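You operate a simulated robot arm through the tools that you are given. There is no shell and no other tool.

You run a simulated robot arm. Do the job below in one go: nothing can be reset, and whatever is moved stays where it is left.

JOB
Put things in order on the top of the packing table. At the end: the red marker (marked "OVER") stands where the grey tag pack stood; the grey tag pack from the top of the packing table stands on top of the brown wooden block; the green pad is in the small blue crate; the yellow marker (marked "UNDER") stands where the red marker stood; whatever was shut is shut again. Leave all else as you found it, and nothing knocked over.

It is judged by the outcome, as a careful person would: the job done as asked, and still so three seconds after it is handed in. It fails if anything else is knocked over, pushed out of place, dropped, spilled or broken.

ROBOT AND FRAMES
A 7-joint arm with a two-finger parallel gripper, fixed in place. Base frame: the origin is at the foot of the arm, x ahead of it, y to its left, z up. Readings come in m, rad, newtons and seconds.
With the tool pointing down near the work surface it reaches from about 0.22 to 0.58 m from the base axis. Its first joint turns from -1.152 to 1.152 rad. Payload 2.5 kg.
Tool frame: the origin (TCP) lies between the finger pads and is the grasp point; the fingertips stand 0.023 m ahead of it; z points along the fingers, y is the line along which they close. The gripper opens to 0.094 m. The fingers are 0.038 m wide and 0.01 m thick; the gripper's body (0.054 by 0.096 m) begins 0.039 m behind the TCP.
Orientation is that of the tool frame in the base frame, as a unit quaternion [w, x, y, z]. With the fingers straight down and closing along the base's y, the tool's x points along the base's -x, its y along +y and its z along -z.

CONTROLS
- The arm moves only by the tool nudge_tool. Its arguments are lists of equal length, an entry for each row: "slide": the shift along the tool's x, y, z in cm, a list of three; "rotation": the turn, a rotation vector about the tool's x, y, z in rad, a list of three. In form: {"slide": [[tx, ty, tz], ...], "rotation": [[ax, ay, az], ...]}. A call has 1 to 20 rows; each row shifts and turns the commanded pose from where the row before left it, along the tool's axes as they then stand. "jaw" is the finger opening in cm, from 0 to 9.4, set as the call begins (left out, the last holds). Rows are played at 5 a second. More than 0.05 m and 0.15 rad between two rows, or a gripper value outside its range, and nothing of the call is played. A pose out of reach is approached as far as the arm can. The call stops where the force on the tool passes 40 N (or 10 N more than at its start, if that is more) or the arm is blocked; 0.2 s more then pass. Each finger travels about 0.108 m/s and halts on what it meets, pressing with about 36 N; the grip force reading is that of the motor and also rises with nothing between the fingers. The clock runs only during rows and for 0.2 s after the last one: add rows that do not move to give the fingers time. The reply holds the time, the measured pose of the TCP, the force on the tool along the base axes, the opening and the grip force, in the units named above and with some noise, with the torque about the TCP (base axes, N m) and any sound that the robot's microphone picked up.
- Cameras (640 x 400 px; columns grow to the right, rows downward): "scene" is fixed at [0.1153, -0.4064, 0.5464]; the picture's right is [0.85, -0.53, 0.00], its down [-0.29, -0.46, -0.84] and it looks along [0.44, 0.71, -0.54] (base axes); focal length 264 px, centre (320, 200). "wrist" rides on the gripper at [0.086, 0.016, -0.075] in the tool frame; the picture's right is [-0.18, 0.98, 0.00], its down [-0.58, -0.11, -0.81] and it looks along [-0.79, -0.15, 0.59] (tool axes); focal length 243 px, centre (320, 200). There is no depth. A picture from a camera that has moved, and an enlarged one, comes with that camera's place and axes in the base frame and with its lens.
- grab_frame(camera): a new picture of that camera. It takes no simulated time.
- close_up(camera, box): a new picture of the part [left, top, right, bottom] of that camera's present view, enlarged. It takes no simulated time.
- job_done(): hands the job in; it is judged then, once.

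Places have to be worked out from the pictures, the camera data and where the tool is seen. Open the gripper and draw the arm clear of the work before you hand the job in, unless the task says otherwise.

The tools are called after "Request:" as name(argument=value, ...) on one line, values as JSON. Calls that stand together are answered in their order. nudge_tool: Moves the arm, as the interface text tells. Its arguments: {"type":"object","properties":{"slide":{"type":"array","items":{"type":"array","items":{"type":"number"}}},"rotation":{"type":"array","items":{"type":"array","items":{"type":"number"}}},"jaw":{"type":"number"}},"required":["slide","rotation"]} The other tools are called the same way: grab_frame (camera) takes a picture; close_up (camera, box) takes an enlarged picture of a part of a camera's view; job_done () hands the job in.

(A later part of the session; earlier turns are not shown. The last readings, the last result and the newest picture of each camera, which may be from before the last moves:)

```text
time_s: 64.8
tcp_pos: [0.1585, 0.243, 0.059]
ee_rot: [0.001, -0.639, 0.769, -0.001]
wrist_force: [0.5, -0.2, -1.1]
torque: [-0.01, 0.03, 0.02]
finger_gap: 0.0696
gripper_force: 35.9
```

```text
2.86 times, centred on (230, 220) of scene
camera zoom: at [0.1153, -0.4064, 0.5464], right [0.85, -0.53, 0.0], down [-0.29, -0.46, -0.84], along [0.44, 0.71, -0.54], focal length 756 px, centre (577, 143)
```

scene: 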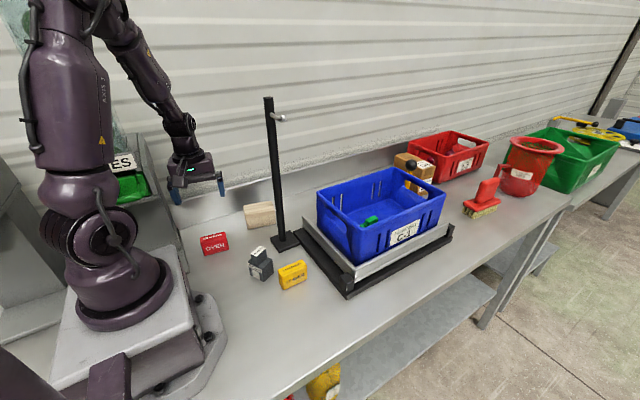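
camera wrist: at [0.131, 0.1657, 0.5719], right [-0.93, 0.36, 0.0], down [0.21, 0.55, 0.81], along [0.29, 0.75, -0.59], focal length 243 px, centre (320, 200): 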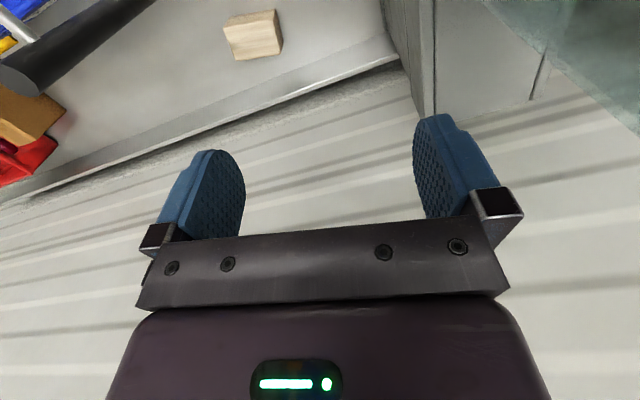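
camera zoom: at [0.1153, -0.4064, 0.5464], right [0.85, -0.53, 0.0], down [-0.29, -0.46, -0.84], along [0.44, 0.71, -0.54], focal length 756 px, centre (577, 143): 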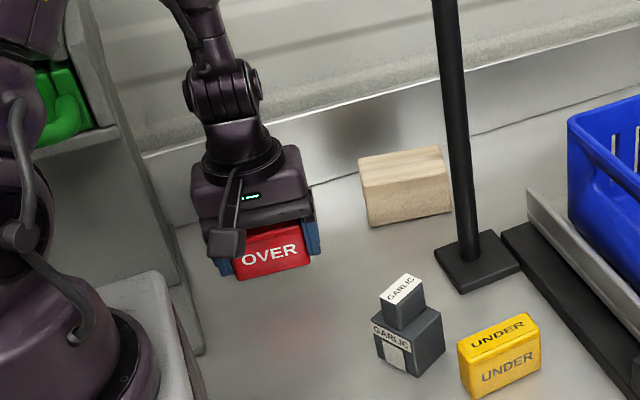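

Red marker is held by its ends (7.0 cm). Raising to z≈0.35 and yawing for placement at a regrasp spot in the free front area.

Request:
nudge_tool(slide=[[0, 0, -4.16], [0, 0, -4.16], [0, 0, -4.16], [0, 0, -4.16], [0, 0, -4.16], [0, 0, -4.16], [0, 0, -4.16], [0, 0, 0], [0, 0, 0], [0, 0, 0], [0, 0, 0], [0, 0, 0], [0, 0, 0], [0, 0, 0], [0, 0, 0]], rotation=[[0, 0, 0], [0, 0, 0], [0, 0, 0], [0, 0, 0], [0, 0, 0], [0, 0, 0], [0, 0, 0], [0, 0, 0.1449], [0, 0, 0.1449], [0, 0, 0.1449], [0, 0, 0.1449], [0, 0, 0.1449], [0, 0, 0.1449], [0, 0, 0.1449], [0, 0, 0]])

Request:
grab_frame(camera="scene")

```text
time_s: 67.4
tcp_pos: [0.1633, 0.2385, 0.352]
ee_rot: [0.004, -0.342, 0.94, -0.004]
wrist_force: [4.0, 0.8, 0.1]
torque: [-0.06, 0.41, 0.17]
finger_gap: 0.0695
gripper_force: 36.1
stopped in row 13: the force on the tool passed its limit at 52 N (the readings are from after the stop); the commanded pose is now the measured one
```

```text
taken
```

scene: 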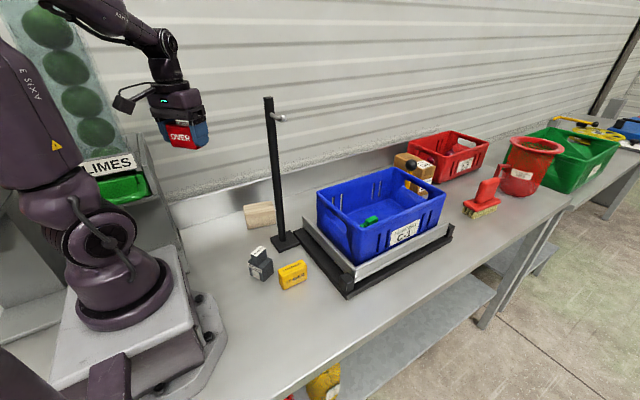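

A contact stopped the yaw: likely the camera bracket met the cabinet/panel on the base side. Let me look before backing off.

Request:
close_up(camera="scene", box=[20, 40, 240, 200])

Request:
grab_frame(camera="wrist")

```text
2.50 times, centred on (130, 120) of scene
camera zoom: at [0.1153, -0.4064, 0.5464], right [0.85, -0.53, 0.0], down [-0.29, -0.46, -0.84], along [0.44, 0.71, -0.54], focal length 661 px, centre (795, 400)
```

zoom: 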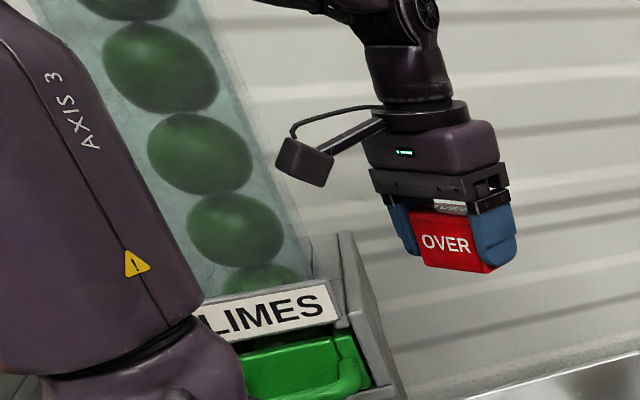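

```text
taken
camera wrist: at [0.0868, 0.1953, 0.4255], right [-0.49, 0.87, -0.01], down [0.51, 0.29, 0.81], along [0.71, 0.39, -0.59], focal length 243 px, centre (320, 200)
```

wrist: 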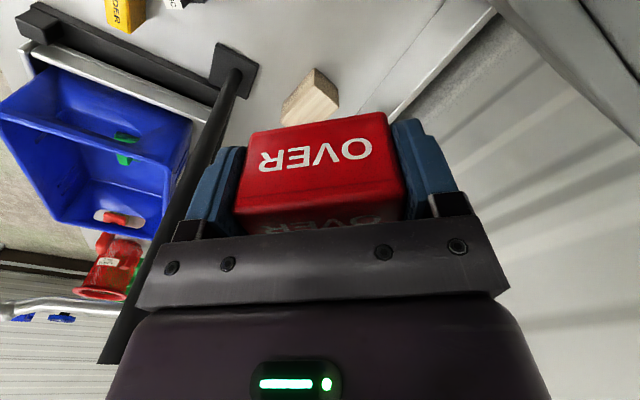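

The camera housing touched the lime panel; nothing appears displaced. Backing the tool away in +x.

Request:
nudge_tool(slide=[[-1.91, -1.6, 0], [-1.91, -1.6, 0], [0, 0, 0]], rotation=[[0, 0, 0], [0, 0, 0], [0, 0, 0]])

Request:
close_up(camera="scene", box=[20, 40, 240, 200])

```text
time_s: 68.2
tcp_pos: [0.2142, 0.2362, 0.3502]
ee_rot: [0.004, -0.342, 0.94, -0.003]
wrist_force: [0.5, 0.4, -1.0]
torque: [-0.02, -0.01, 0.0]
finger_gap: 0.0695
gripper_force: 36.2
```

```text
2.50 times, centred on (130, 120) of scene
camera zoom: at [0.1153, -0.4064, 0.5464], right [0.85, -0.53, 0.0], down [-0.29, -0.46, -0.84], along [0.44, 0.71, -0.54], focal length 661 px, centre (795, 400)
```

zoom: 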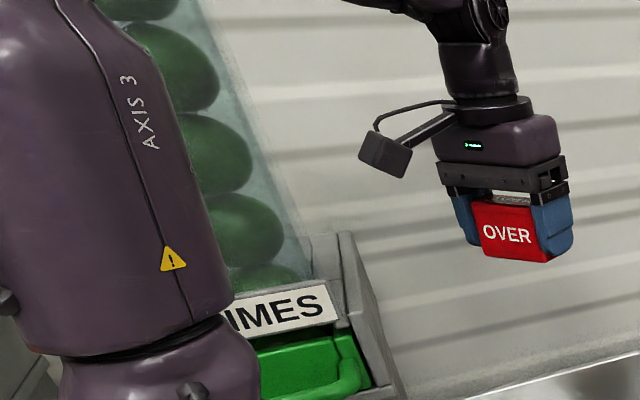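

Marker still firmly held and the panel is unchanged. Finish the yaw here (clear of the panel), level the tool, and travel to above (0.32, −0.125).

Request:
nudge_tool(slide=[[0, 0, 0], [0, 0, 0], [0, 0, 0], [0, 0, 0], [0.356, -4.167, 0], [0.356, -4.167, 0], [0.356, -4.167, 0], [0.356, -4.167, 0], [0.356, -4.167, 0], [0.356, -4.167, 0], [0.356, -4.167, 0], [0.356, -4.167, 0], [0.356, -4.167, 0], [0, 0, 0]], rotation=[[-0.0084, 0.0055, 0], [0, 0, 0.1093], [0, 0, 0.1093], [0, 0, 0.1093], [0, 0, 0], [0, 0, 0], [0, 0, 0], [0, 0, 0], [0, 0, 0], [0, 0, 0], [0, 0, 0], [0, 0, 0], [0, 0, 0], [0, 0, 0]])

Request:
grab_frame(camera="scene")

Request:
close_up(camera="wrist", box=[120, 0, 520, 4])

```text
time_s: 71.2
tcp_pos: [0.3199, -0.1255, 0.3511]
ee_rot: [-0.001, -0.184, 0.983, -0.001]
wrist_force: [-0.2, -0.5, 0.0]
torque: [-0.01, -0.02, -0.02]
finger_gap: 0.0695
gripper_force: 36.7
```

```text
taken
```

scene: 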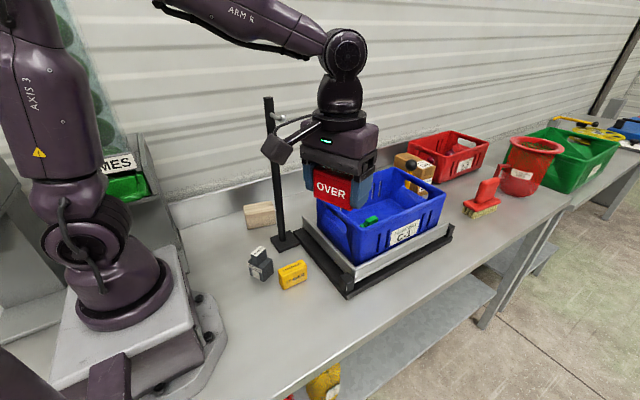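

```text
1.60 times, centred on (320, 2) of wrist
camera zoom: at [0.2331, -0.1404, 0.426], right [-0.18, 0.98, 0.0], down [0.58, 0.11, 0.81], along [0.79, 0.15, -0.59], focal length 388 px, centre (320, 517)
```

zoom: 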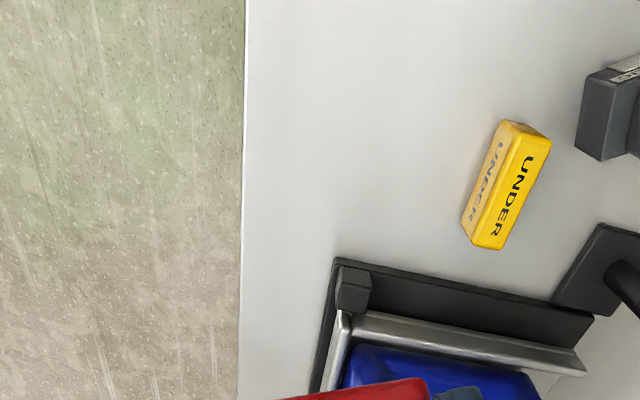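

On target above free table. Lowering to z≈0.05 and then in fine steps.

Request:
nudge_tool(slide=[[0, 0, 4.3], [0, 0, 4.3], [0, 0, 4.3], [0, 0, 4.3], [0, 0, 4.3], [0, 0, 4.3], [0, 0, 3.8], [0, 0, 1.0], [0, 0, 0]], rotation=[[0, 0, 0], [0, 0, 0], [0, 0, 0], [0, 0, 0], [0, 0, 0], [0, 0, 0], [0, 0, 0], [0, 0, 0], [0, 0, 0]])

Request:
close_up(camera="scene", box=[240, 220, 420, 360])

```text
time_s: 73.2
tcp_pos: [0.3181, -0.1245, 0.0462]
ee_rot: [0.0, -0.184, 0.983, -0.001]
wrist_force: [0.0, 0.1, -2.1]
torque: [-0.01, 0.0, 0.0]
finger_gap: 0.0692
gripper_force: 35.8
```

```text
2.86 times, centred on (330, 290) of scene
camera zoom: at [0.1153, -0.4064, 0.5464], right [0.85, -0.53, 0.0], down [-0.29, -0.46, -0.84], along [0.44, 0.71, -0.54], focal length 756 px, centre (291, -57)
```

zoom: 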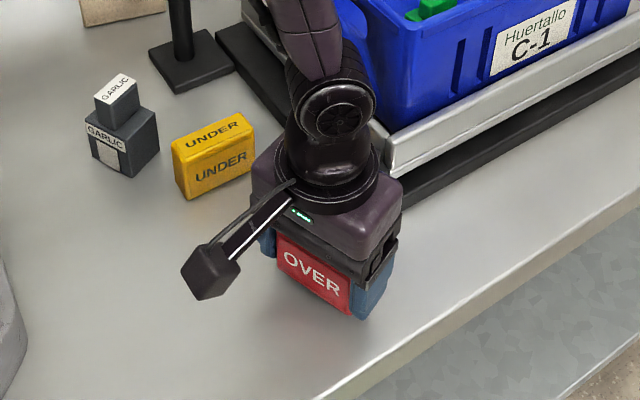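

Request:
nudge_tool(slide=[[0, 0, 0.8], [0, 0, 0.5], [0, 0, 0]], rotation=[[0, 0, 0], [0, 0, 0], [0, 0, 0]])

```text
time_s: 74.0
tcp_pos: [0.3186, -0.1253, 0.0338]
ee_rot: [0.0, -0.184, 0.983, -0.001]
wrist_force: [-0.3, -0.9, -0.5]
torque: [-0.02, -0.01, 0.02]
finger_gap: 0.0696
gripper_force: 36.4
```

Nearly there; two more small steps.

Request:
nudge_tool(slide=[[0, 0, 0.2], [0, 0, 0.1], [0, 0, 0]], rotation=[[0, 0, 0], [0, 0, 0], [0, 0, 0]])

```text
time_s: 74.8
tcp_pos: [0.3196, -0.1247, 0.0307]
ee_rot: [0.001, -0.184, 0.983, -0.001]
wrist_force: [-0.2, -0.5, -1.0]
torque: [0.0, -0.01, -0.01]
finger_gap: 0.0695
gripper_force: 36.4
```

Request:
nudge_tool(slide=[[0, 0, 0.12], [0, 0, 0]], rotation=[[0, 0, 0], [0, 0, 0]])

```text
time_s: 75.4
tcp_pos: [0.3182, -0.1243, 0.0305]
ee_rot: [-0.002, -0.184, 0.983, 0.0]
wrist_force: [-4.4, 1.1, 16.7]
torque: [0.31, 0.11, 0.06]
finger_gap: 0.0694
gripper_force: 35.9
```

Contact (17 N). Ease up 1 mm and open fully.

Request:
nudge_tool(slide=[[0, 0, -0.08], [0, 0, 0]], rotation=[[0, 0, 0], [0, 0, 0]])

Request:
nudge_tool(slide=[[0, 0, 0], [0, 0, 0], [0, 0, 0]], rotation=[[0, 0, 0], [0, 0, 0], [0, 0, 0]], jaw=9.4)

Request:
close_up(camera="scene", box=[240, 220, 420, 360])

```text
time_s: 76.0
tcp_pos: [0.3186, -0.1246, 0.0277]
ee_rot: [0.0, -0.184, 0.983, -0.001]
wrist_force: [-1.0, -2.4, 3.7]
torque: [0.11, 0.06, 0.0]
finger_gap: 0.0697
gripper_force: 35.3
```

```text
time_s: 76.8
tcp_pos: [0.3196, -0.1249, 0.0296]
ee_rot: [0.001, -0.184, 0.983, -0.001]
wrist_force: [-0.1, 0.0, 0.6]
torque: [-0.01, 0.0, -0.03]
finger_gap: 0.094
gripper_force: 0.0
```

```text
2.86 times, centred on (330, 290) of scene
camera zoom: at [0.1153, -0.4064, 0.5464], right [0.85, -0.53, 0.0], down [-0.29, -0.46, -0.84], along [0.44, 0.71, -0.54], focal length 756 px, centre (291, -57)
```

zoom: 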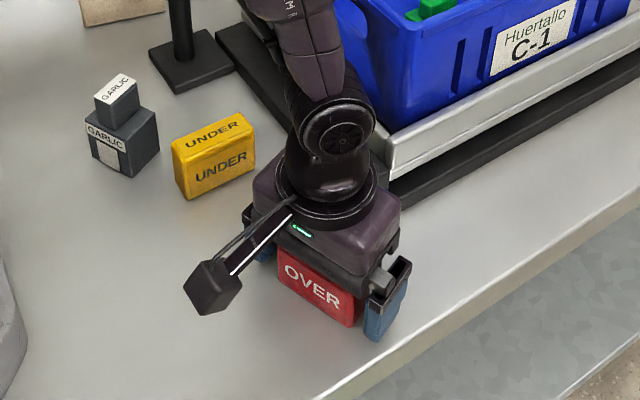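

Red marker stands at ≈(0.319, −0.125). Raising to z≈0.50 to change to the tilted attitude.

Request:
nudge_tool(slide=[[0, 0, -2], [0, 0, -4.5], [0, 0, -4.5], [0, 0, -4.5], [0, 0, -4.5], [0, 0, -4.5], [0, 0, -4.5], [0, 0, -4.5], [0, 0, -4.5], [0, 0, -4.5], [0, 0, -4.5], [0, 0, 0]], rotation=[[0, 0, 0], [0, 0, 0], [0, 0, 0], [0, 0, 0], [0, 0, 0], [0, 0, 0], [0, 0, 0], [0, 0, 0], [0, 0, 0], [0, 0, 0], [0, 0, 0], [0, 0, 0]])

Request:
close_up(camera="scene", box=[240, 220, 420, 360])

Request:
close_up(camera="wrist", box=[120, 0, 520, 4])

```text
time_s: 79.4
tcp_pos: [0.3197, -0.1239, 0.5028]
ee_rot: [0.0, -0.184, 0.983, -0.001]
wrist_force: [-0.5, -0.5, -0.1]
torque: [0.02, -0.01, -0.04]
finger_gap: 0.0942
gripper_force: 0.1
```

```text
2.86 times, centred on (330, 290) of scene
camera zoom: at [0.1153, -0.4064, 0.5464], right [0.85, -0.53, 0.0], down [-0.29, -0.46, -0.84], along [0.44, 0.71, -0.54], focal length 756 px, centre (291, -57)
```

zoom: 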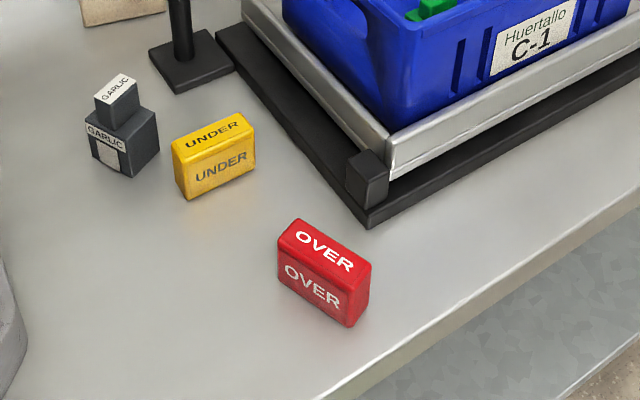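

```text
1.60 times, centred on (320, 2) of wrist
camera zoom: at [0.2346, -0.1397, 0.578], right [-0.18, 0.98, 0.0], down [0.58, 0.11, 0.81], along [0.79, 0.15, -0.59], focal length 388 px, centre (320, 517)
```

zoom: 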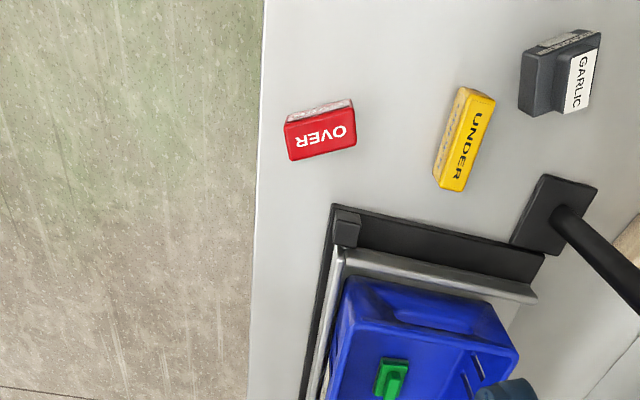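

Red stands squarely there (long axis ≈ −1.21 rad). Now rotating the tool to the tilted attitude pointing along the marker (ψ≈−1.2), first half.

Request:
nudge_tool(slide=[[0, 0, 0], [0, 0, 0], [0, 0, 0], [0, 0, 0], [0, 0, 0], [0, 0, 0], [0, 0, 0], [0, 0, 0]], rotation=[[0.06274, 0.0627, -0.10868], [0.06274, 0.0627, -0.10868], [0.06274, 0.0627, -0.10868], [0.06274, 0.0627, -0.10868], [0.06274, 0.0627, -0.10868], [0.06274, 0.0627, -0.10868], [0.06274, 0.0627, -0.10868], [0, 0, 0]], jaw=6)

Request:
close_up(camera="scene", box=[0, 0, 640, 4])

```text
time_s: 81.2
tcp_pos: [0.3196, -0.1232, 0.5012]
ee_rot: [-0.168, -0.522, 0.799, -0.246]
wrist_force: [0.0, -0.6, 0.1]
torque: [-0.02, 0.02, 0.02]
finger_gap: 0.0598
gripper_force: 0.1
```

```text
1.00 times, centred on (320, 2) of scene (not enlarged: the box is as wide or as high as the picture)
camera zoom: at [0.1153, -0.4064, 0.5464], right [0.85, -0.53, 0.0], down [-0.29, -0.46, -0.84], along [0.44, 0.71, -0.54], focal length 264 px, centre (320, 398)
```

zoom: 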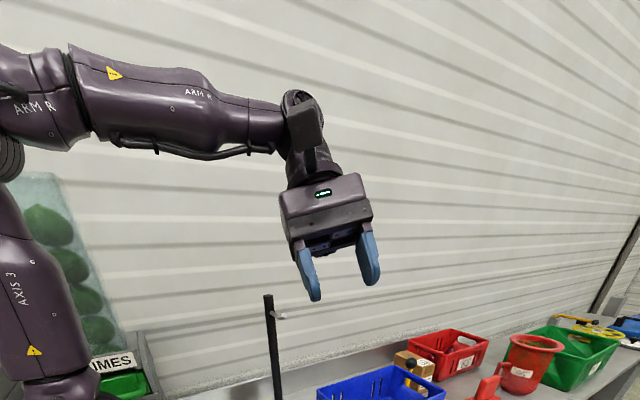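

Smooth. Completing the rotation.

Request:
nudge_tool(slide=[[0, 0, 0], [0, 0, 0], [0, 0, 0], [0, 0, 0], [0, 0, 0], [0, 0, 0], [0, 0, 0]], rotation=[[0.06274, 0.0627, -0.10868], [0.06274, 0.0627, -0.10868], [0.06274, 0.0627, -0.10868], [0.06274, 0.0627, -0.10868], [0.06274, 0.0627, -0.10868], [0.06274, 0.0627, -0.10868], [0, 0, 0]])

Request:
close_up(camera="scene", box=[0, 0, 640, 4])

Request:
grab_frame(camera="wrist")

```text
time_s: 82.8
tcp_pos: [0.3193, -0.1241, 0.4993]
ee_rot: [0.282, 0.716, -0.486, 0.414]
wrist_force: [0.2, 0.2, 0.4]
torque: [0.0, 0.03, 0.01]
finger_gap: 0.0603
gripper_force: 0.1
```

```text
1.00 times, centred on (320, 2) of scene (not enlarged: the box is as wide or as high as the picture)
camera zoom: at [0.1153, -0.4064, 0.5464], right [0.85, -0.53, 0.0], down [-0.29, -0.46, -0.84], along [0.44, 0.71, -0.54], focal length 264 px, centre (320, 398)
```

zoom: 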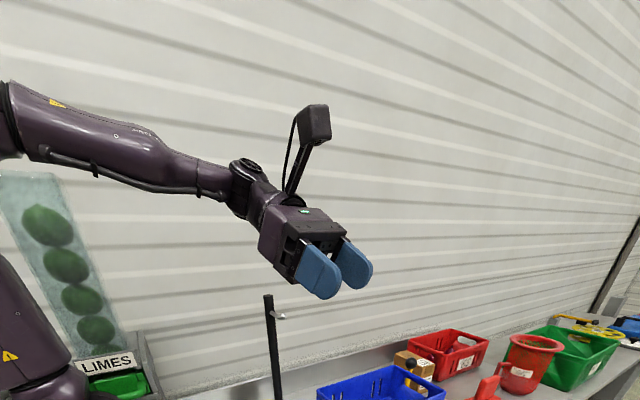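

```text
taken
camera wrist: at [0.2962, -0.1093, 0.612], right [-0.95, -0.27, -0.16], down [-0.26, 0.96, -0.1], along [0.18, -0.06, -0.98], focal length 243 px, centre (320, 200)
```

wrist: 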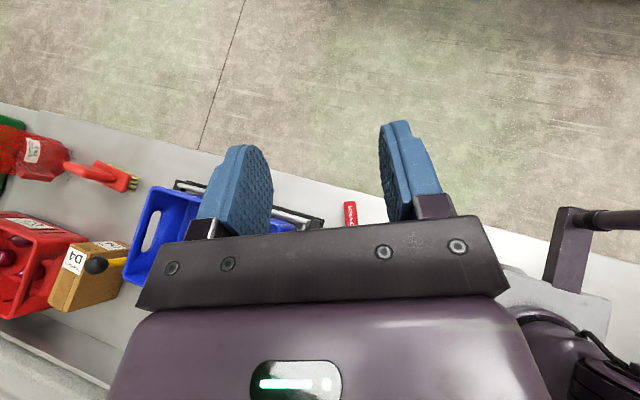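

Attitude as intended. Move over the grasp point (0.314, −0.112) and lower to z≈0.15 to check the alignment.

Request:
nudge_tool(slide=[[-0.66, 0.05, -1.15], [-3.358, 0, 1.939], [-3.358, 0, 1.939], [-3.358, 0, 1.939], [-3.358, 0, 1.939], [-3.358, 0, 1.939], [-3.358, 0, 1.939], [-3.358, 0, 1.939], [-3.358, 0, 1.939], [-3.358, 0, 1.939], [0, 0, 0]], rotation=[[0, 0, 0], [0, 0, 0], [0, 0, 0], [0, 0, 0], [0, 0, 0], [0, 0, 0], [0, 0, 0], [0, 0, 0], [0, 0, 0], [0, 0, 0], [0, 0, 0]])

Request:
grab_frame(camera="wrist")

Request:
grab_frame(camera="scene")

```text
time_s: 85.2
tcp_pos: [0.3143, -0.1136, 0.1514]
ee_rot: [0.283, 0.714, -0.489, 0.413]
wrist_force: [0.5, 0.5, -0.6]
torque: [0.0, -0.02, -0.01]
finger_gap: 0.0601
gripper_force: 0.0
```

```text
taken
camera wrist: at [0.2915, -0.0982, 0.2642], right [-0.95, -0.27, -0.16], down [-0.26, 0.96, -0.1], along [0.18, -0.06, -0.98], focal length 243 px, centre (320, 200)
```

wrist: 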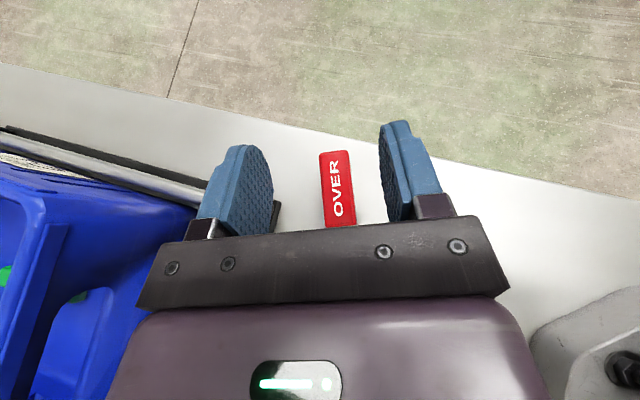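

```text
taken
```

scene: 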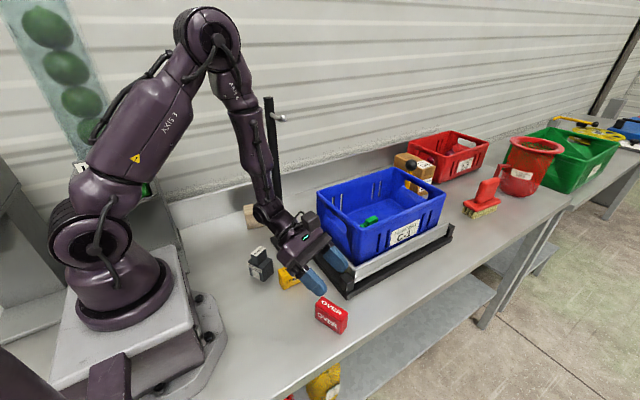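

The marker is centred between the fingers (centre ≈(0.319, −0.125)). Lowering most of the way and checking clearance to the yellow marker.

Request:
nudge_tool(slide=[[-2.52, 0, 1.455], [-2.52, 0, 1.455], [-2.0, 0, 1.155], [0, 0, 0]], rotation=[[0, 0, 0], [0, 0, 0], [0, 0, 0], [0, 0, 0]])

Request:
close_up(camera="scene", box=[230, 200, 390, 340])

Request:
grab_frame(camera="wrist")

```text
time_s: 86.2
tcp_pos: [0.3142, -0.1108, 0.0695]
ee_rot: [0.283, 0.715, -0.489, 0.412]
wrist_force: [-0.1, -1.0, -0.1]
torque: [0.0, -0.04, -0.01]
finger_gap: 0.0602
gripper_force: 0.1
```

```text
2.86 times, centred on (310, 270) of scene
camera zoom: at [0.1153, -0.4064, 0.5464], right [0.85, -0.53, 0.0], down [-0.29, -0.46, -0.84], along [0.44, 0.71, -0.54], focal length 756 px, centre (349, 0)
```

zoom: 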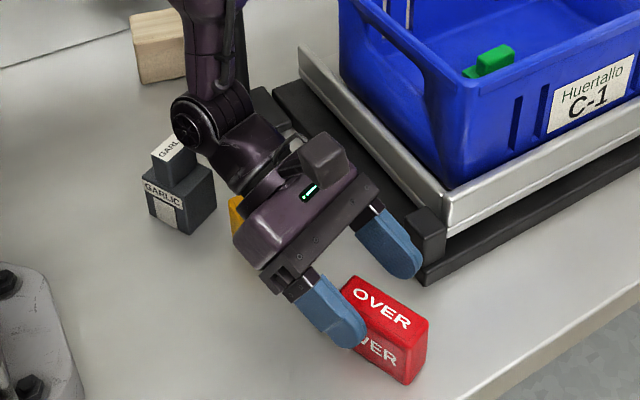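

```text
taken
camera wrist: at [0.2914, -0.097, 0.1824], right [-0.95, -0.27, -0.16], down [-0.26, 0.96, -0.1], along [0.18, -0.05, -0.98], focal length 243 px, centre (320, 200)
```

wrist: 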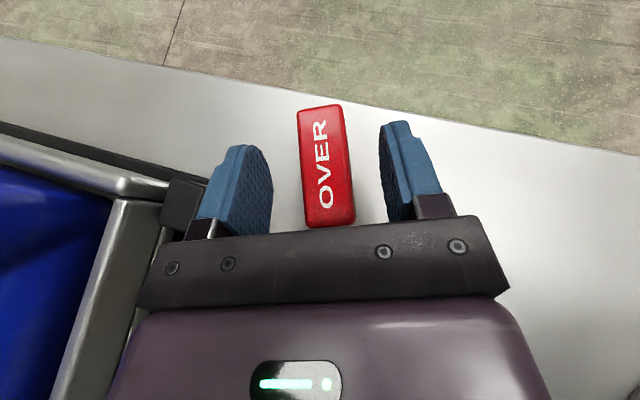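

Clear on all sides. Lowering the last 3.4 cm to z≈0.035.

Request:
nudge_tool(slide=[[-1.5, 0, 0.865], [-1.0, 0, 0.577], [-0.48, 0, 0.277], [0, 0, 0]], rotation=[[0, 0, 0], [0, 0, 0], [0, 0, 0], [0, 0, 0]])

Request:
close_up(camera="scene", box=[230, 200, 390, 340])

```text
time_s: 87.2
tcp_pos: [0.3136, -0.1133, 0.0348]
ee_rot: [0.283, 0.715, -0.489, 0.412]
wrist_force: [0.2, 0.1, 0.0]
torque: [0.01, 0.01, 0.0]
finger_gap: 0.06
gripper_force: 0.1
```

```text
2.86 times, centred on (310, 270) of scene
camera zoom: at [0.1153, -0.4064, 0.5464], right [0.85, -0.53, 0.0], down [-0.29, -0.46, -0.84], along [0.44, 0.71, -0.54], focal length 756 px, centre (349, 0)
```

zoom: 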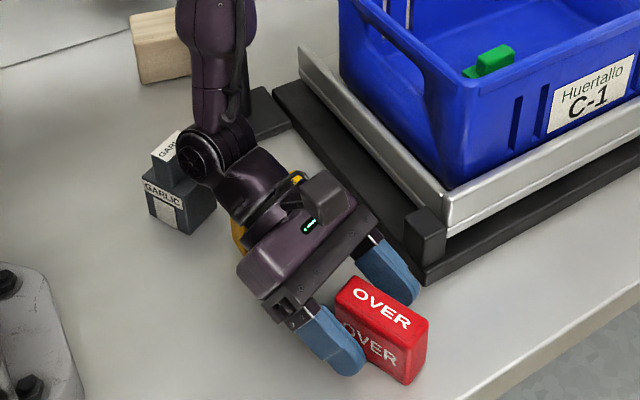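

No contact; pack and yellow undisturbed. Closing on the red marker.

Request:
nudge_tool(slide=[[0, 0, 0], [0, 0, 0], [0, 0, 0], [0, 0, 0]], rotation=[[0, 0, 0], [0, 0, 0], [0, 0, 0], [0, 0, 0]], jaw=0)

Request:
grab_frame(camera="wrist")

```text
time_s: 88.2
tcp_pos: [0.3146, -0.1121, 0.0351]
ee_rot: [0.283, 0.715, -0.489, 0.412]
wrist_force: [-0.2, 0.5, -0.8]
torque: [0.0, 0.0, -0.01]
finger_gap: 0.0273
gripper_force: 36.3
```

```text
taken
camera wrist: at [0.2912, -0.0968, 0.1481], right [-0.95, -0.27, -0.16], down [-0.26, 0.96, -0.1], along [0.18, -0.05, -0.98], focal length 243 px, centre (320, 200)
```

wrist: 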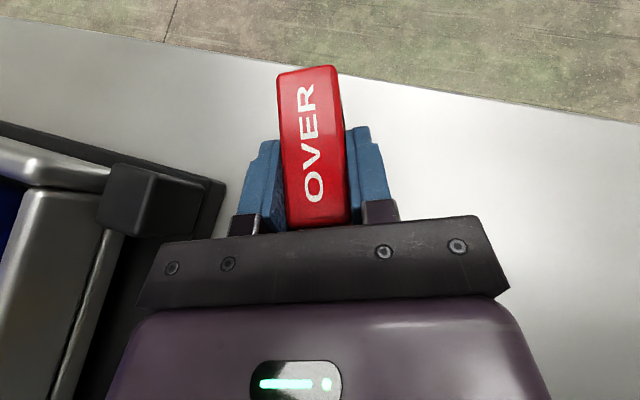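

Gripped at 2.7 cm across the thickness. Lifting straight up 3 cm to check, then on to z≈0.52.

Request:
nudge_tool(slide=[[0.87, 0, -0.5], [1.73, 0, -1.0], [0, 0, 0]], rotation=[[0, 0, 0], [0, 0, 0], [0, 0, 0]])

Request:
close_up(camera="scene", box=[230, 200, 390, 340])

```text
time_s: 89.0
tcp_pos: [0.3134, -0.1131, 0.0641]
ee_rot: [0.283, 0.714, -0.49, 0.412]
wrist_force: [0.4, -0.3, -0.7]
torque: [0.04, -0.02, -0.01]
finger_gap: 0.0274
gripper_force: 36.0
```

```text
2.86 times, centred on (310, 270) of scene
camera zoom: at [0.1153, -0.4064, 0.5464], right [0.85, -0.53, 0.0], down [-0.29, -0.46, -0.84], along [0.44, 0.71, -0.54], focal length 756 px, centre (349, 0)
```

zoom: 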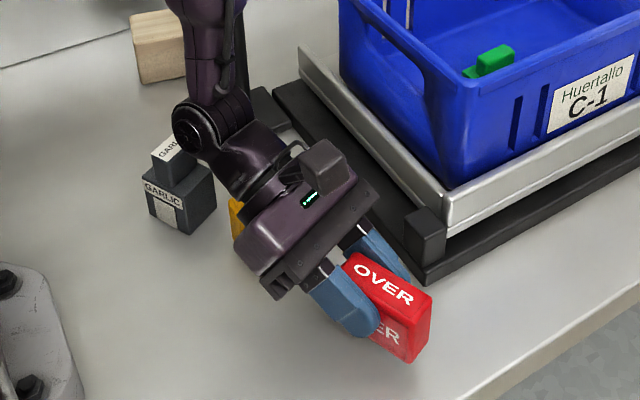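

Level and firm. Lifting to z≈0.52.

Request:
nudge_tool(slide=[[3.59, 0, -2.07], [3.59, 0, -2.07], [3.59, 0, -2.07], [3.59, 0, -2.07], [3.59, 0, -2.07], [3.59, 0, -2.07], [3.59, 0, -2.07], [3.59, 0, -2.07], [3.59, 0, -2.07], [3.59, 0, -2.07], [3.59, 0, -2.07], [0, 0, 0]], rotation=[[0, 0, 0], [0, 0, 0], [0, 0, 0], [0, 0, 0], [0, 0, 0], [0, 0, 0], [0, 0, 0], [0, 0, 0], [0, 0, 0], [0, 0, 0], [0, 0, 0], [0, 0, 0]])

Request:
grab_frame(camera="scene")

```text
time_s: 91.6
tcp_pos: [0.3143, -0.1124, 0.5228]
ee_rot: [0.284, 0.714, -0.49, 0.411]
wrist_force: [-0.4, -0.6, -1.1]
torque: [0.0, 0.01, -0.03]
finger_gap: 0.0274
gripper_force: 36.0
```

```text
taken
```

scene: 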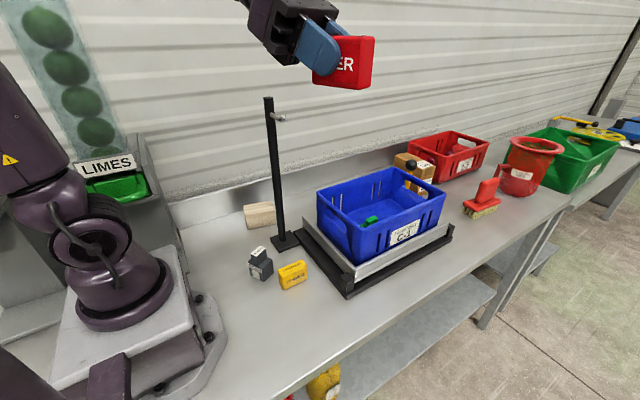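

Now swinging left at z≈0.52 with gradual yaw, passing well above the pole.

Request:
nudge_tool(slide=[[0, 0, 0], [-1.17, -2.66, -2.03], [0, 0, 0], [-1.11, -2.95, -1.92], [0, 0, 0], [-1.03, -3.19, -1.78], [0, 0, 0], [-0.94, -3.44, -1.63], [0, 0, 0], [-0.84, -3.64, -1.45], [0, 0, 0], [-0.72, -3.84, -1.24], [0, 0, 0], [-0.59, -3.99, -1.03], [0, 0, 0], [-0.45, -4.14, -0.79], [0, 0, 0], [-0.32, -4.22, -0.55], [0, 0, 0], [-0.17, -4.3, -0.29]], rotation=[[0.09938, 0, -0.05738], [0, 0, 0], [0.09938, 0, -0.05738], [0, 0, 0], [0.09938, 0, -0.05738], [0, 0, 0], [0.09938, 0, -0.05738], [0, 0, 0], [0.09938, 0, -0.05738], [0, 0, 0], [0.09938, 0, -0.05738], [0, 0, 0], [0.09938, 0, -0.05738], [0, 0, 0], [0.09938, 0, -0.05738], [0, 0, 0], [0.09938, 0, -0.05738], [0, 0, 0], [0.09938, 0, -0.05738], [0, 0, 0]])

Request:
grab_frame(camera="scene")

Request:
grab_frame(camera="wrist")

```text
time_s: 95.8
tcp_pos: [0.3786, 0.2794, 0.521]
ee_rot: [0.013, 0.866, -0.023, 0.499]
wrist_force: [0.0, 0.7, -0.7]
torque: [0.0, 0.01, 0.0]
finger_gap: 0.0272
gripper_force: 35.8
```

```text
taken
```

scene: 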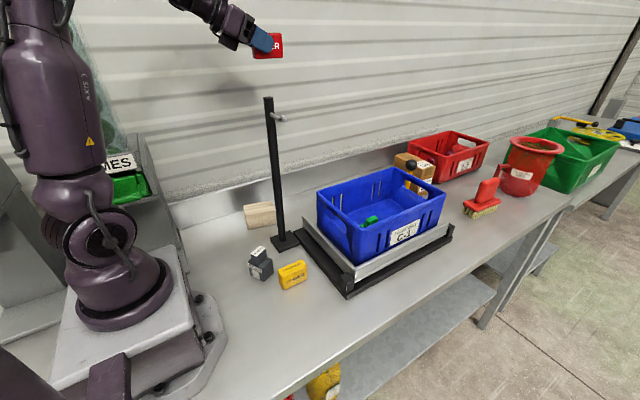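

```text
taken
camera wrist: at [0.3567, 0.2651, 0.6333], right [-0.14, -0.98, -0.16], down [-0.98, 0.16, -0.1], along [0.12, 0.14, -0.98], focal length 243 px, centre (320, 200)
```

wrist: 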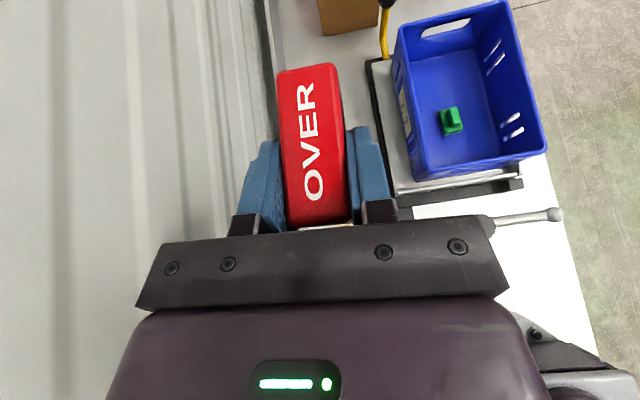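

Arrived exactly at the earlier safe point with the marker held. Descending by the same corridor used for the pack: (0.40, 0.30, 0.28) then (0.44, 0.275, 0.15).

Request:
nudge_tool(slide=[[-3.31, -0.36, 2.3], [-3.31, -0.36, 2.3], [-3.31, -0.36, 2.3], [-3.31, -0.36, 2.3], [-3.31, -0.36, 2.3], [-3.31, -0.36, 2.3], [-3.06, 0.76, 3.36], [-3.06, 0.76, 3.36], [-3.06, 0.76, 3.36], [0, 0, 0]], rotation=[[0, 0, 0], [0, 0, 0], [0, 0, 0], [0, 0, 0], [0, 0, 0], [0, 0, 0], [0, 0, 0], [0, 0, 0], [0, 0, 0], [0, 0, 0]])

Request:
close_up(camera="scene", box=[160, 60, 340, 260])

Request:
grab_frame(camera="wrist")

```text
time_s: 98.0
tcp_pos: [0.4405, 0.275, 0.1478]
ee_rot: [0.013, 0.866, -0.022, 0.499]
wrist_force: [-1.1, -0.2, -0.1]
torque: [-0.01, -0.01, 0.0]
finger_gap: 0.0272
gripper_force: 35.9
```

```text
2.00 times, centred on (250, 160) of scene
camera zoom: at [0.1153, -0.4064, 0.5464], right [0.85, -0.53, 0.0], down [-0.29, -0.46, -0.84], along [0.44, 0.71, -0.54], focal length 529 px, centre (460, 280)
```

zoom: 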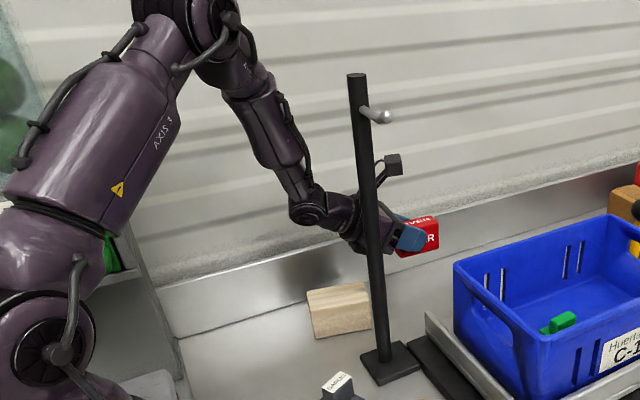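

```text
taken
camera wrist: at [0.4185, 0.2611, 0.2609], right [-0.14, -0.98, -0.16], down [-0.98, 0.16, -0.1], along [0.12, 0.14, -0.98], focal length 243 px, centre (320, 200)
```

wrist: 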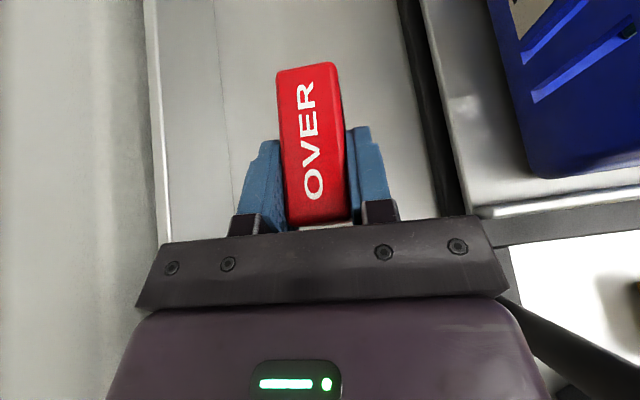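

Good. Moving above the pack's former place: TCP (0.5067, 0.2592, 0.09).

Request:
nudge_tool(slide=[[-0.58, 0.39, 2.92], [-0.58, 0.39, 2.92], [-0.58, 0.39, 2.92], [0, 0, 0]], rotation=[[0, 0, 0], [0, 0, 0], [0, 0, 0], [0, 0, 0]])

Request:
grab_frame(camera="wrist")

Request:
close_up(camera="scene", box=[160, 60, 340, 260])

```text
time_s: 99.0
tcp_pos: [0.5076, 0.2579, 0.091]
ee_rot: [0.014, 0.866, -0.023, 0.499]
wrist_force: [0.0, 0.0, -0.3]
torque: [-0.01, 0.01, -0.02]
finger_gap: 0.0275
gripper_force: 35.8
```

```text
taken
camera wrist: at [0.4858, 0.2433, 0.2033], right [-0.14, -0.98, -0.16], down [-0.98, 0.16, -0.1], along [0.12, 0.14, -0.98], focal length 243 px, centre (320, 200)
```

wrist: 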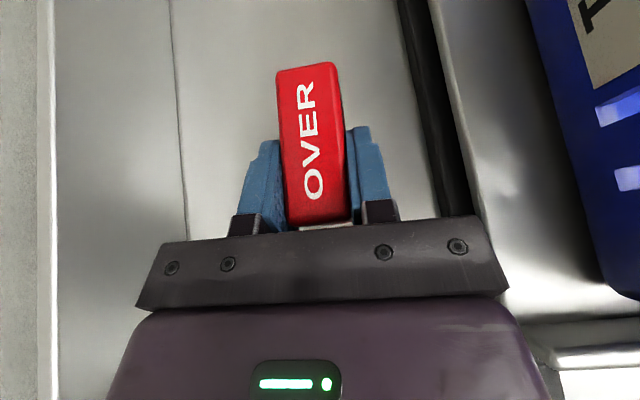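

```text
2.00 times, centred on (250, 160) of scene
camera zoom: at [0.1153, -0.4064, 0.5464], right [0.85, -0.53, 0.0], down [-0.29, -0.46, -0.84], along [0.44, 0.71, -0.54], focal length 529 px, centre (460, 280)
```

zoom: 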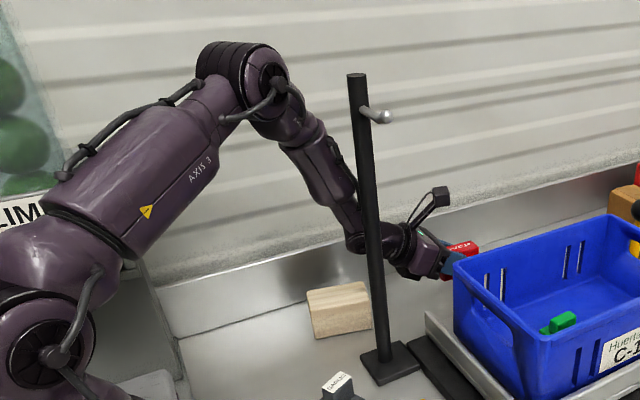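

Above the spot. Lowering 5 cm, then fine steps to contact.

Request:
nudge_tool(slide=[[-1.47, 0, 0.85], [-1.47, 0, 0.85], [-1.3, 0, 0.75], [0, 0, 0]], rotation=[[0, 0, 0], [0, 0, 0], [0, 0, 0], [0, 0, 0]])

```text
time_s: 100.0
tcp_pos: [0.5054, 0.2594, 0.0405]
ee_rot: [0.013, 0.866, -0.022, 0.5]
wrist_force: [0.3, 0.3, -0.8]
torque: [-0.02, 0.03, 0.01]
finger_gap: 0.0276
gripper_force: 36.0
```

Request:
nudge_tool(slide=[[-0.26, 0, 0.15], [-0.13, 0, 0.075], [0, 0, 0]], rotation=[[0, 0, 0], [0, 0, 0], [0, 0, 0]])

```text
time_s: 100.8
tcp_pos: [0.5055, 0.2592, 0.0368]
ee_rot: [0.014, 0.866, -0.023, 0.499]
wrist_force: [0.0, -0.6, -0.4]
torque: [0.01, -0.02, -0.05]
finger_gap: 0.0276
gripper_force: 35.7
```

Request:
nudge_tool(slide=[[-0.09, 0, 0.05], [-0.09, 0, 0.05], [0, 0, 0]], rotation=[[0, 0, 0], [0, 0, 0], [0, 0, 0]])

```text
time_s: 101.6
tcp_pos: [0.5077, 0.2583, 0.0358]
ee_rot: [0.014, 0.865, -0.023, 0.5]
wrist_force: [-0.3, -1.1, 3.3]
torque: [0.02, 0.0, -0.02]
finger_gap: 0.0273
gripper_force: 35.7
```

Request:
nudge_tool(slide=[[-0.06, 0, 0.035], [0, 0, 0]], rotation=[[0, 0, 0], [0, 0, 0]])

```text
time_s: 102.2
tcp_pos: [0.5074, 0.26, 0.0338]
ee_rot: [0.013, 0.865, -0.022, 0.501]
wrist_force: [-2.0, -0.2, 9.1]
torque: [-0.02, 0.17, -0.03]
finger_gap: 0.0275
gripper_force: 35.6
```

Marker rests on the table (9 N). Releasing.

Request:
nudge_tool(slide=[[0, 0, 0], [0, 0, 0], [0, 0, 0]], rotation=[[0, 0, 0], [0, 0, 0], [0, 0, 0]], jaw=6)

Request:
grab_frame(camera="wrist")

Request:
grab_frame(camera="scene")

```text
time_s: 103.0
tcp_pos: [0.5064, 0.2584, 0.0343]
ee_rot: [0.014, 0.866, -0.023, 0.499]
wrist_force: [0.4, 0.0, 0.6]
torque: [0.01, -0.01, -0.03]
finger_gap: 0.0601
gripper_force: 0.0
```

```text
taken
camera wrist: at [0.4846, 0.2449, 0.1466], right [-0.14, -0.98, -0.16], down [-0.98, 0.16, -0.1], along [0.12, 0.14, -0.98], focal length 243 px, centre (320, 200)
```

wrist: 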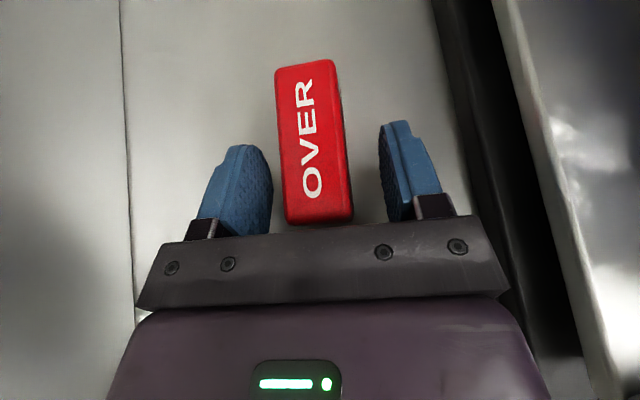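

```text
taken
```

scene: 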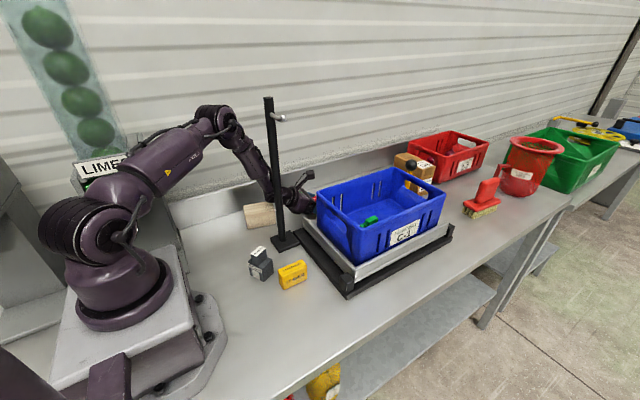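

Red stands upright at ≈(0.522, 0.259), right where the pack was. Retreating: up 3 cm and then back through the same corridor.

Request:
nudge_tool(slide=[[0.87, 0, -0.5], [0.87, 0, -0.5], [0.87, 0, -0.5], [1.65, -0.42, -3.54], [1.65, -0.42, -3.54], [1.65, -0.42, -3.54], [2.77, -0.76, -3.19], [2.77, -0.76, -3.19], [2.77, -0.76, -3.19], [3.31, 1.0, -2.77], [3.31, 1.0, -2.77], [3.31, 1.0, -2.77], [3.31, 1.0, -2.77], [3.31, 1.0, -2.77], [0, 0, 0]], rotation=[[0, 0, 0], [0, 0, 0], [0, 0, 0], [0, 0, 0], [0, 0, 0], [0, 0, 0], [0, 0, 0], [0, 0, 0], [0, 0, 0], [0, 0, 0], [0, 0, 0], [0, 0, 0], [0, 0, 0], [0, 0, 0], [0, 0, 0]])

Request:
grab_frame(camera="scene")

Request:
grab_frame(camera="wrist")

```text
time_s: 106.2
tcp_pos: [0.3632, 0.2546, 0.4935]
ee_rot: [0.013, 0.866, -0.023, 0.499]
wrist_force: [0.9, 0.4, -0.1]
torque: [0.0, 0.02, -0.04]
finger_gap: 0.06
gripper_force: 0.0
```

```text
taken
```

scene: 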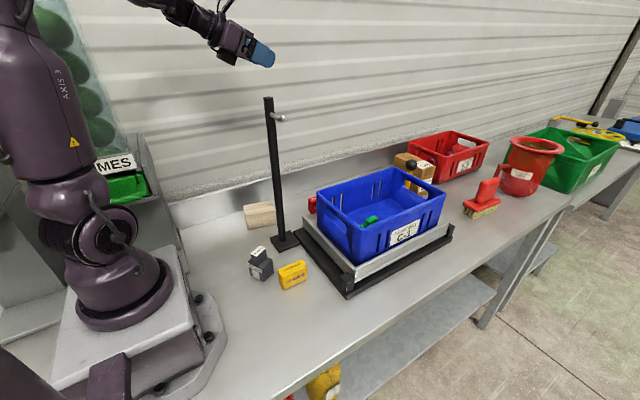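

```text
taken
camera wrist: at [0.341, 0.2404, 0.6068], right [-0.14, -0.98, -0.16], down [-0.98, 0.16, -0.1], along [0.12, 0.14, -0.98], focal length 243 px, centre (320, 200)
```

wrist: 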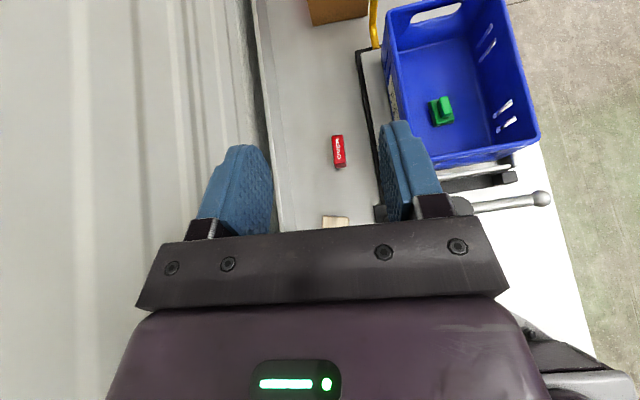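

Clean retreat; red marker standing in place. Now rotate back to a vertical tool with the reverse of the earlier motion.

Request:
nudge_tool(slide=[[0, 0, 0], [0, 0, 0], [0, 0, 0], [0, 0, 0], [0, 0, 0], [0, 0, 0], [0, 0, 0], [0, 0, 0], [0, 0, 0], [0, 0, 0], [0, 0, 0], [0, 0, 0], [0, 0, 0], [0, 0, 0], [0, 0, 0], [0, 0, 0], [0, 0, 0], [0, 0, 0]], rotation=[[-0.0706, -0.0298, 0.1223], [-0.0706, -0.0298, 0.1223], [-0.0706, -0.0298, 0.1223], [-0.0706, -0.0298, 0.1223], [-0.0706, -0.0298, 0.1223], [-0.0706, -0.0298, 0.1223], [-0.0706, -0.0298, 0.1223], [-0.0706, -0.0298, 0.1223], [-0.0706, -0.0298, 0.1223], [-0.0706, -0.0298, 0.1223], [-0.0706, -0.0298, 0.1223], [-0.0706, -0.0298, 0.1223], [-0.0706, -0.0298, 0.1223], [-0.0706, -0.0298, 0.1223], [-0.0706, -0.0298, 0.1223], [-0.0706, -0.0298, 0.1223], [-0.0706, -0.0298, 0.1223], [0, 0, 0]])

Request:
grab_frame(camera="scene")

```text
time_s: 110.0
tcp_pos: [0.3606, 0.2533, 0.4928]
ee_rot: [-0.001, -0.363, 0.932, -0.001]
wrist_force: [0.2, 0.8, -0.3]
torque: [-0.02, 0.0, 0.01]
finger_gap: 0.0599
gripper_force: 0.1
```

```text
taken
```

scene: 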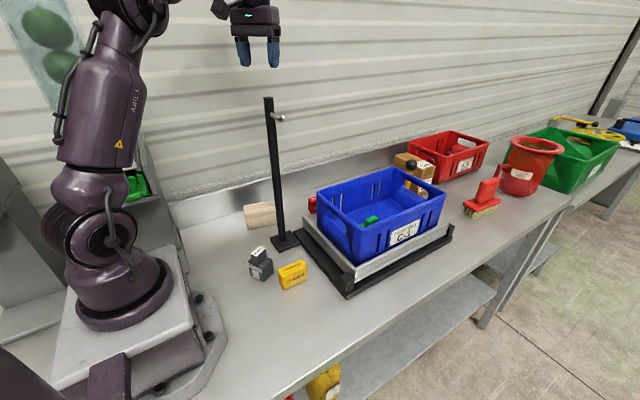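

Vertical again. Moving over the pack's temporary spot and yawing so the jaws close across its 3.9 cm width.

Request:
nudge_tool(slide=[[4.01, -0.8, 0], [4.01, -0.8, 0], [4.01, -0.8, 0], [4.01, -0.8, 0], [4.01, -0.8, 0], [0, 0, 0], [0, 0, 0], [0, 0, 0], [0, 0, 0], [0, 0, 0], [0, 0, 0], [0, 0, 0], [0, 0, 0], [0, 0, 0], [0, 0, 0], [0, 0, 0], [0, 0, 0], [0, 0, 0], [0, 0, 0]], rotation=[[0, 0, 0], [0, 0, 0], [0, 0, 0], [0, 0, 0], [0, 0, 0], [0, 0, 0.1418], [0, 0, 0.1418], [0, 0, 0.1418], [0, 0, 0.1418], [0, 0, 0.1418], [0, 0, 0.1418], [0, 0, 0.1418], [0, 0, 0.1418], [0, 0, 0.1418], [0, 0, 0.1418], [0, 0, 0.1418], [0, 0, 0.1418], [0, 0, 0.1418], [0, 0, 0]], jaw=7)

Request:
grab_frame(camera="scene")

Request:
close_up(camera="wrist", box=[120, 0, 520, 4])

```text
time_s: 114.0
tcp_pos: [0.2406, 0.0881, 0.4941]
ee_rot: [0.0, 0.522, 0.853, -0.001]
wrist_force: [0.0, 0.7, -0.1]
torque: [0.01, 0.05, 0.01]
finger_gap: 0.0699
gripper_force: 0.0
```

```text
taken
```

scene: 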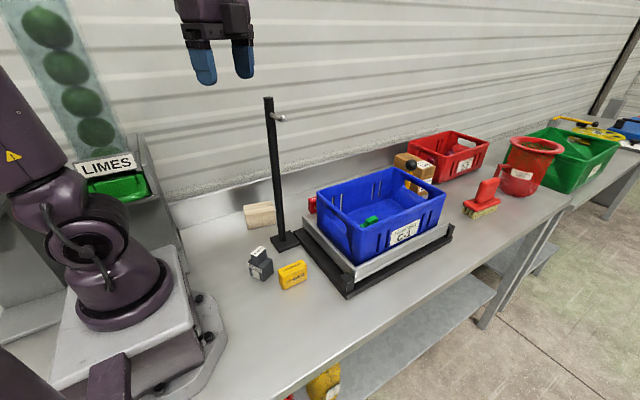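

```text
1.60 times, centred on (320, 2) of wrist
camera zoom: at [0.2159, 0.1731, 0.5685], right [0.96, 0.28, 0.0], down [0.17, -0.57, 0.81], along [0.23, -0.77, -0.59], focal length 388 px, centre (320, 517)
```

zoom: 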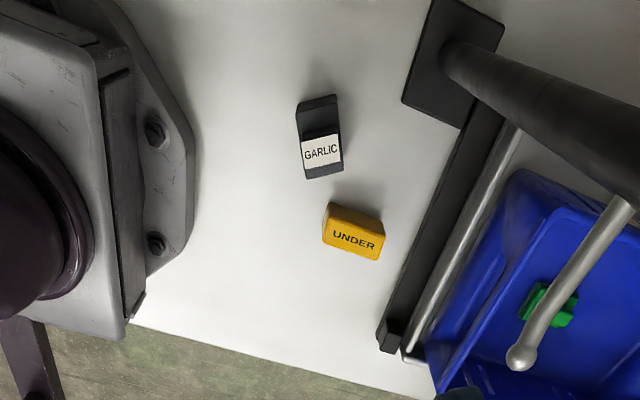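

Pack centre from this view ≈(0.2425, 0.0885), aligned with the jaws. Descending to z≈0.20 for another look.

Request:
nudge_tool(slide=[[-0.05, 0.19, 0], [0, 0, 4.2], [0, 0, 4.2], [0, 0, 4.2], [0, 0, 4.2], [0, 0, 4.2], [0, 0, 4.2], [0, 0, 4.2], [0, 0, 0]], rotation=[[0, 0, 0], [0, 0, 0], [0, 0, 0], [0, 0, 0], [0, 0, 0], [0, 0, 0], [0, 0, 0], [0, 0, 0], [0, 0, 0]])

Request:
close_up(camera="wrist", box=[120, 0, 520, 4])

Request:
grab_frame(camera="scene")

```text
time_s: 116.0
tcp_pos: [0.2414, 0.0889, 0.2015]
ee_rot: [0.0, 0.522, 0.853, 0.0]
wrist_force: [0.1, 0.4, 0.0]
torque: [0.04, 0.01, -0.03]
finger_gap: 0.0699
gripper_force: 0.0
```

```text
1.60 times, centred on (320, 2) of wrist
camera zoom: at [0.2173, 0.1738, 0.2758], right [0.96, 0.28, 0.0], down [0.17, -0.57, 0.81], along [0.23, -0.77, -0.59], focal length 388 px, centre (320, 517)
```

zoom: 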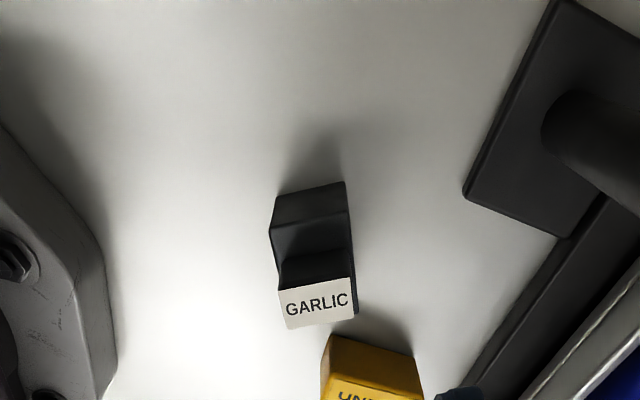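

```text
taken
```

scene: 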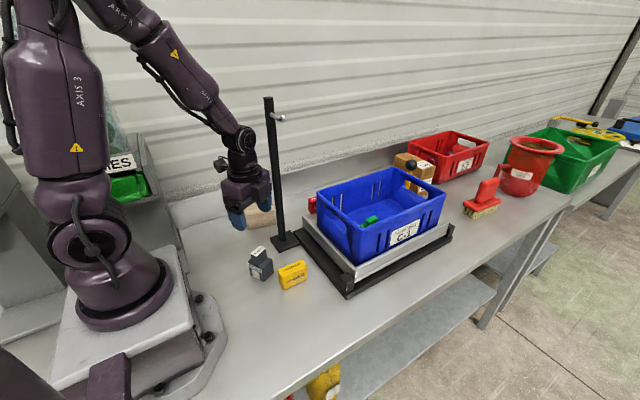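

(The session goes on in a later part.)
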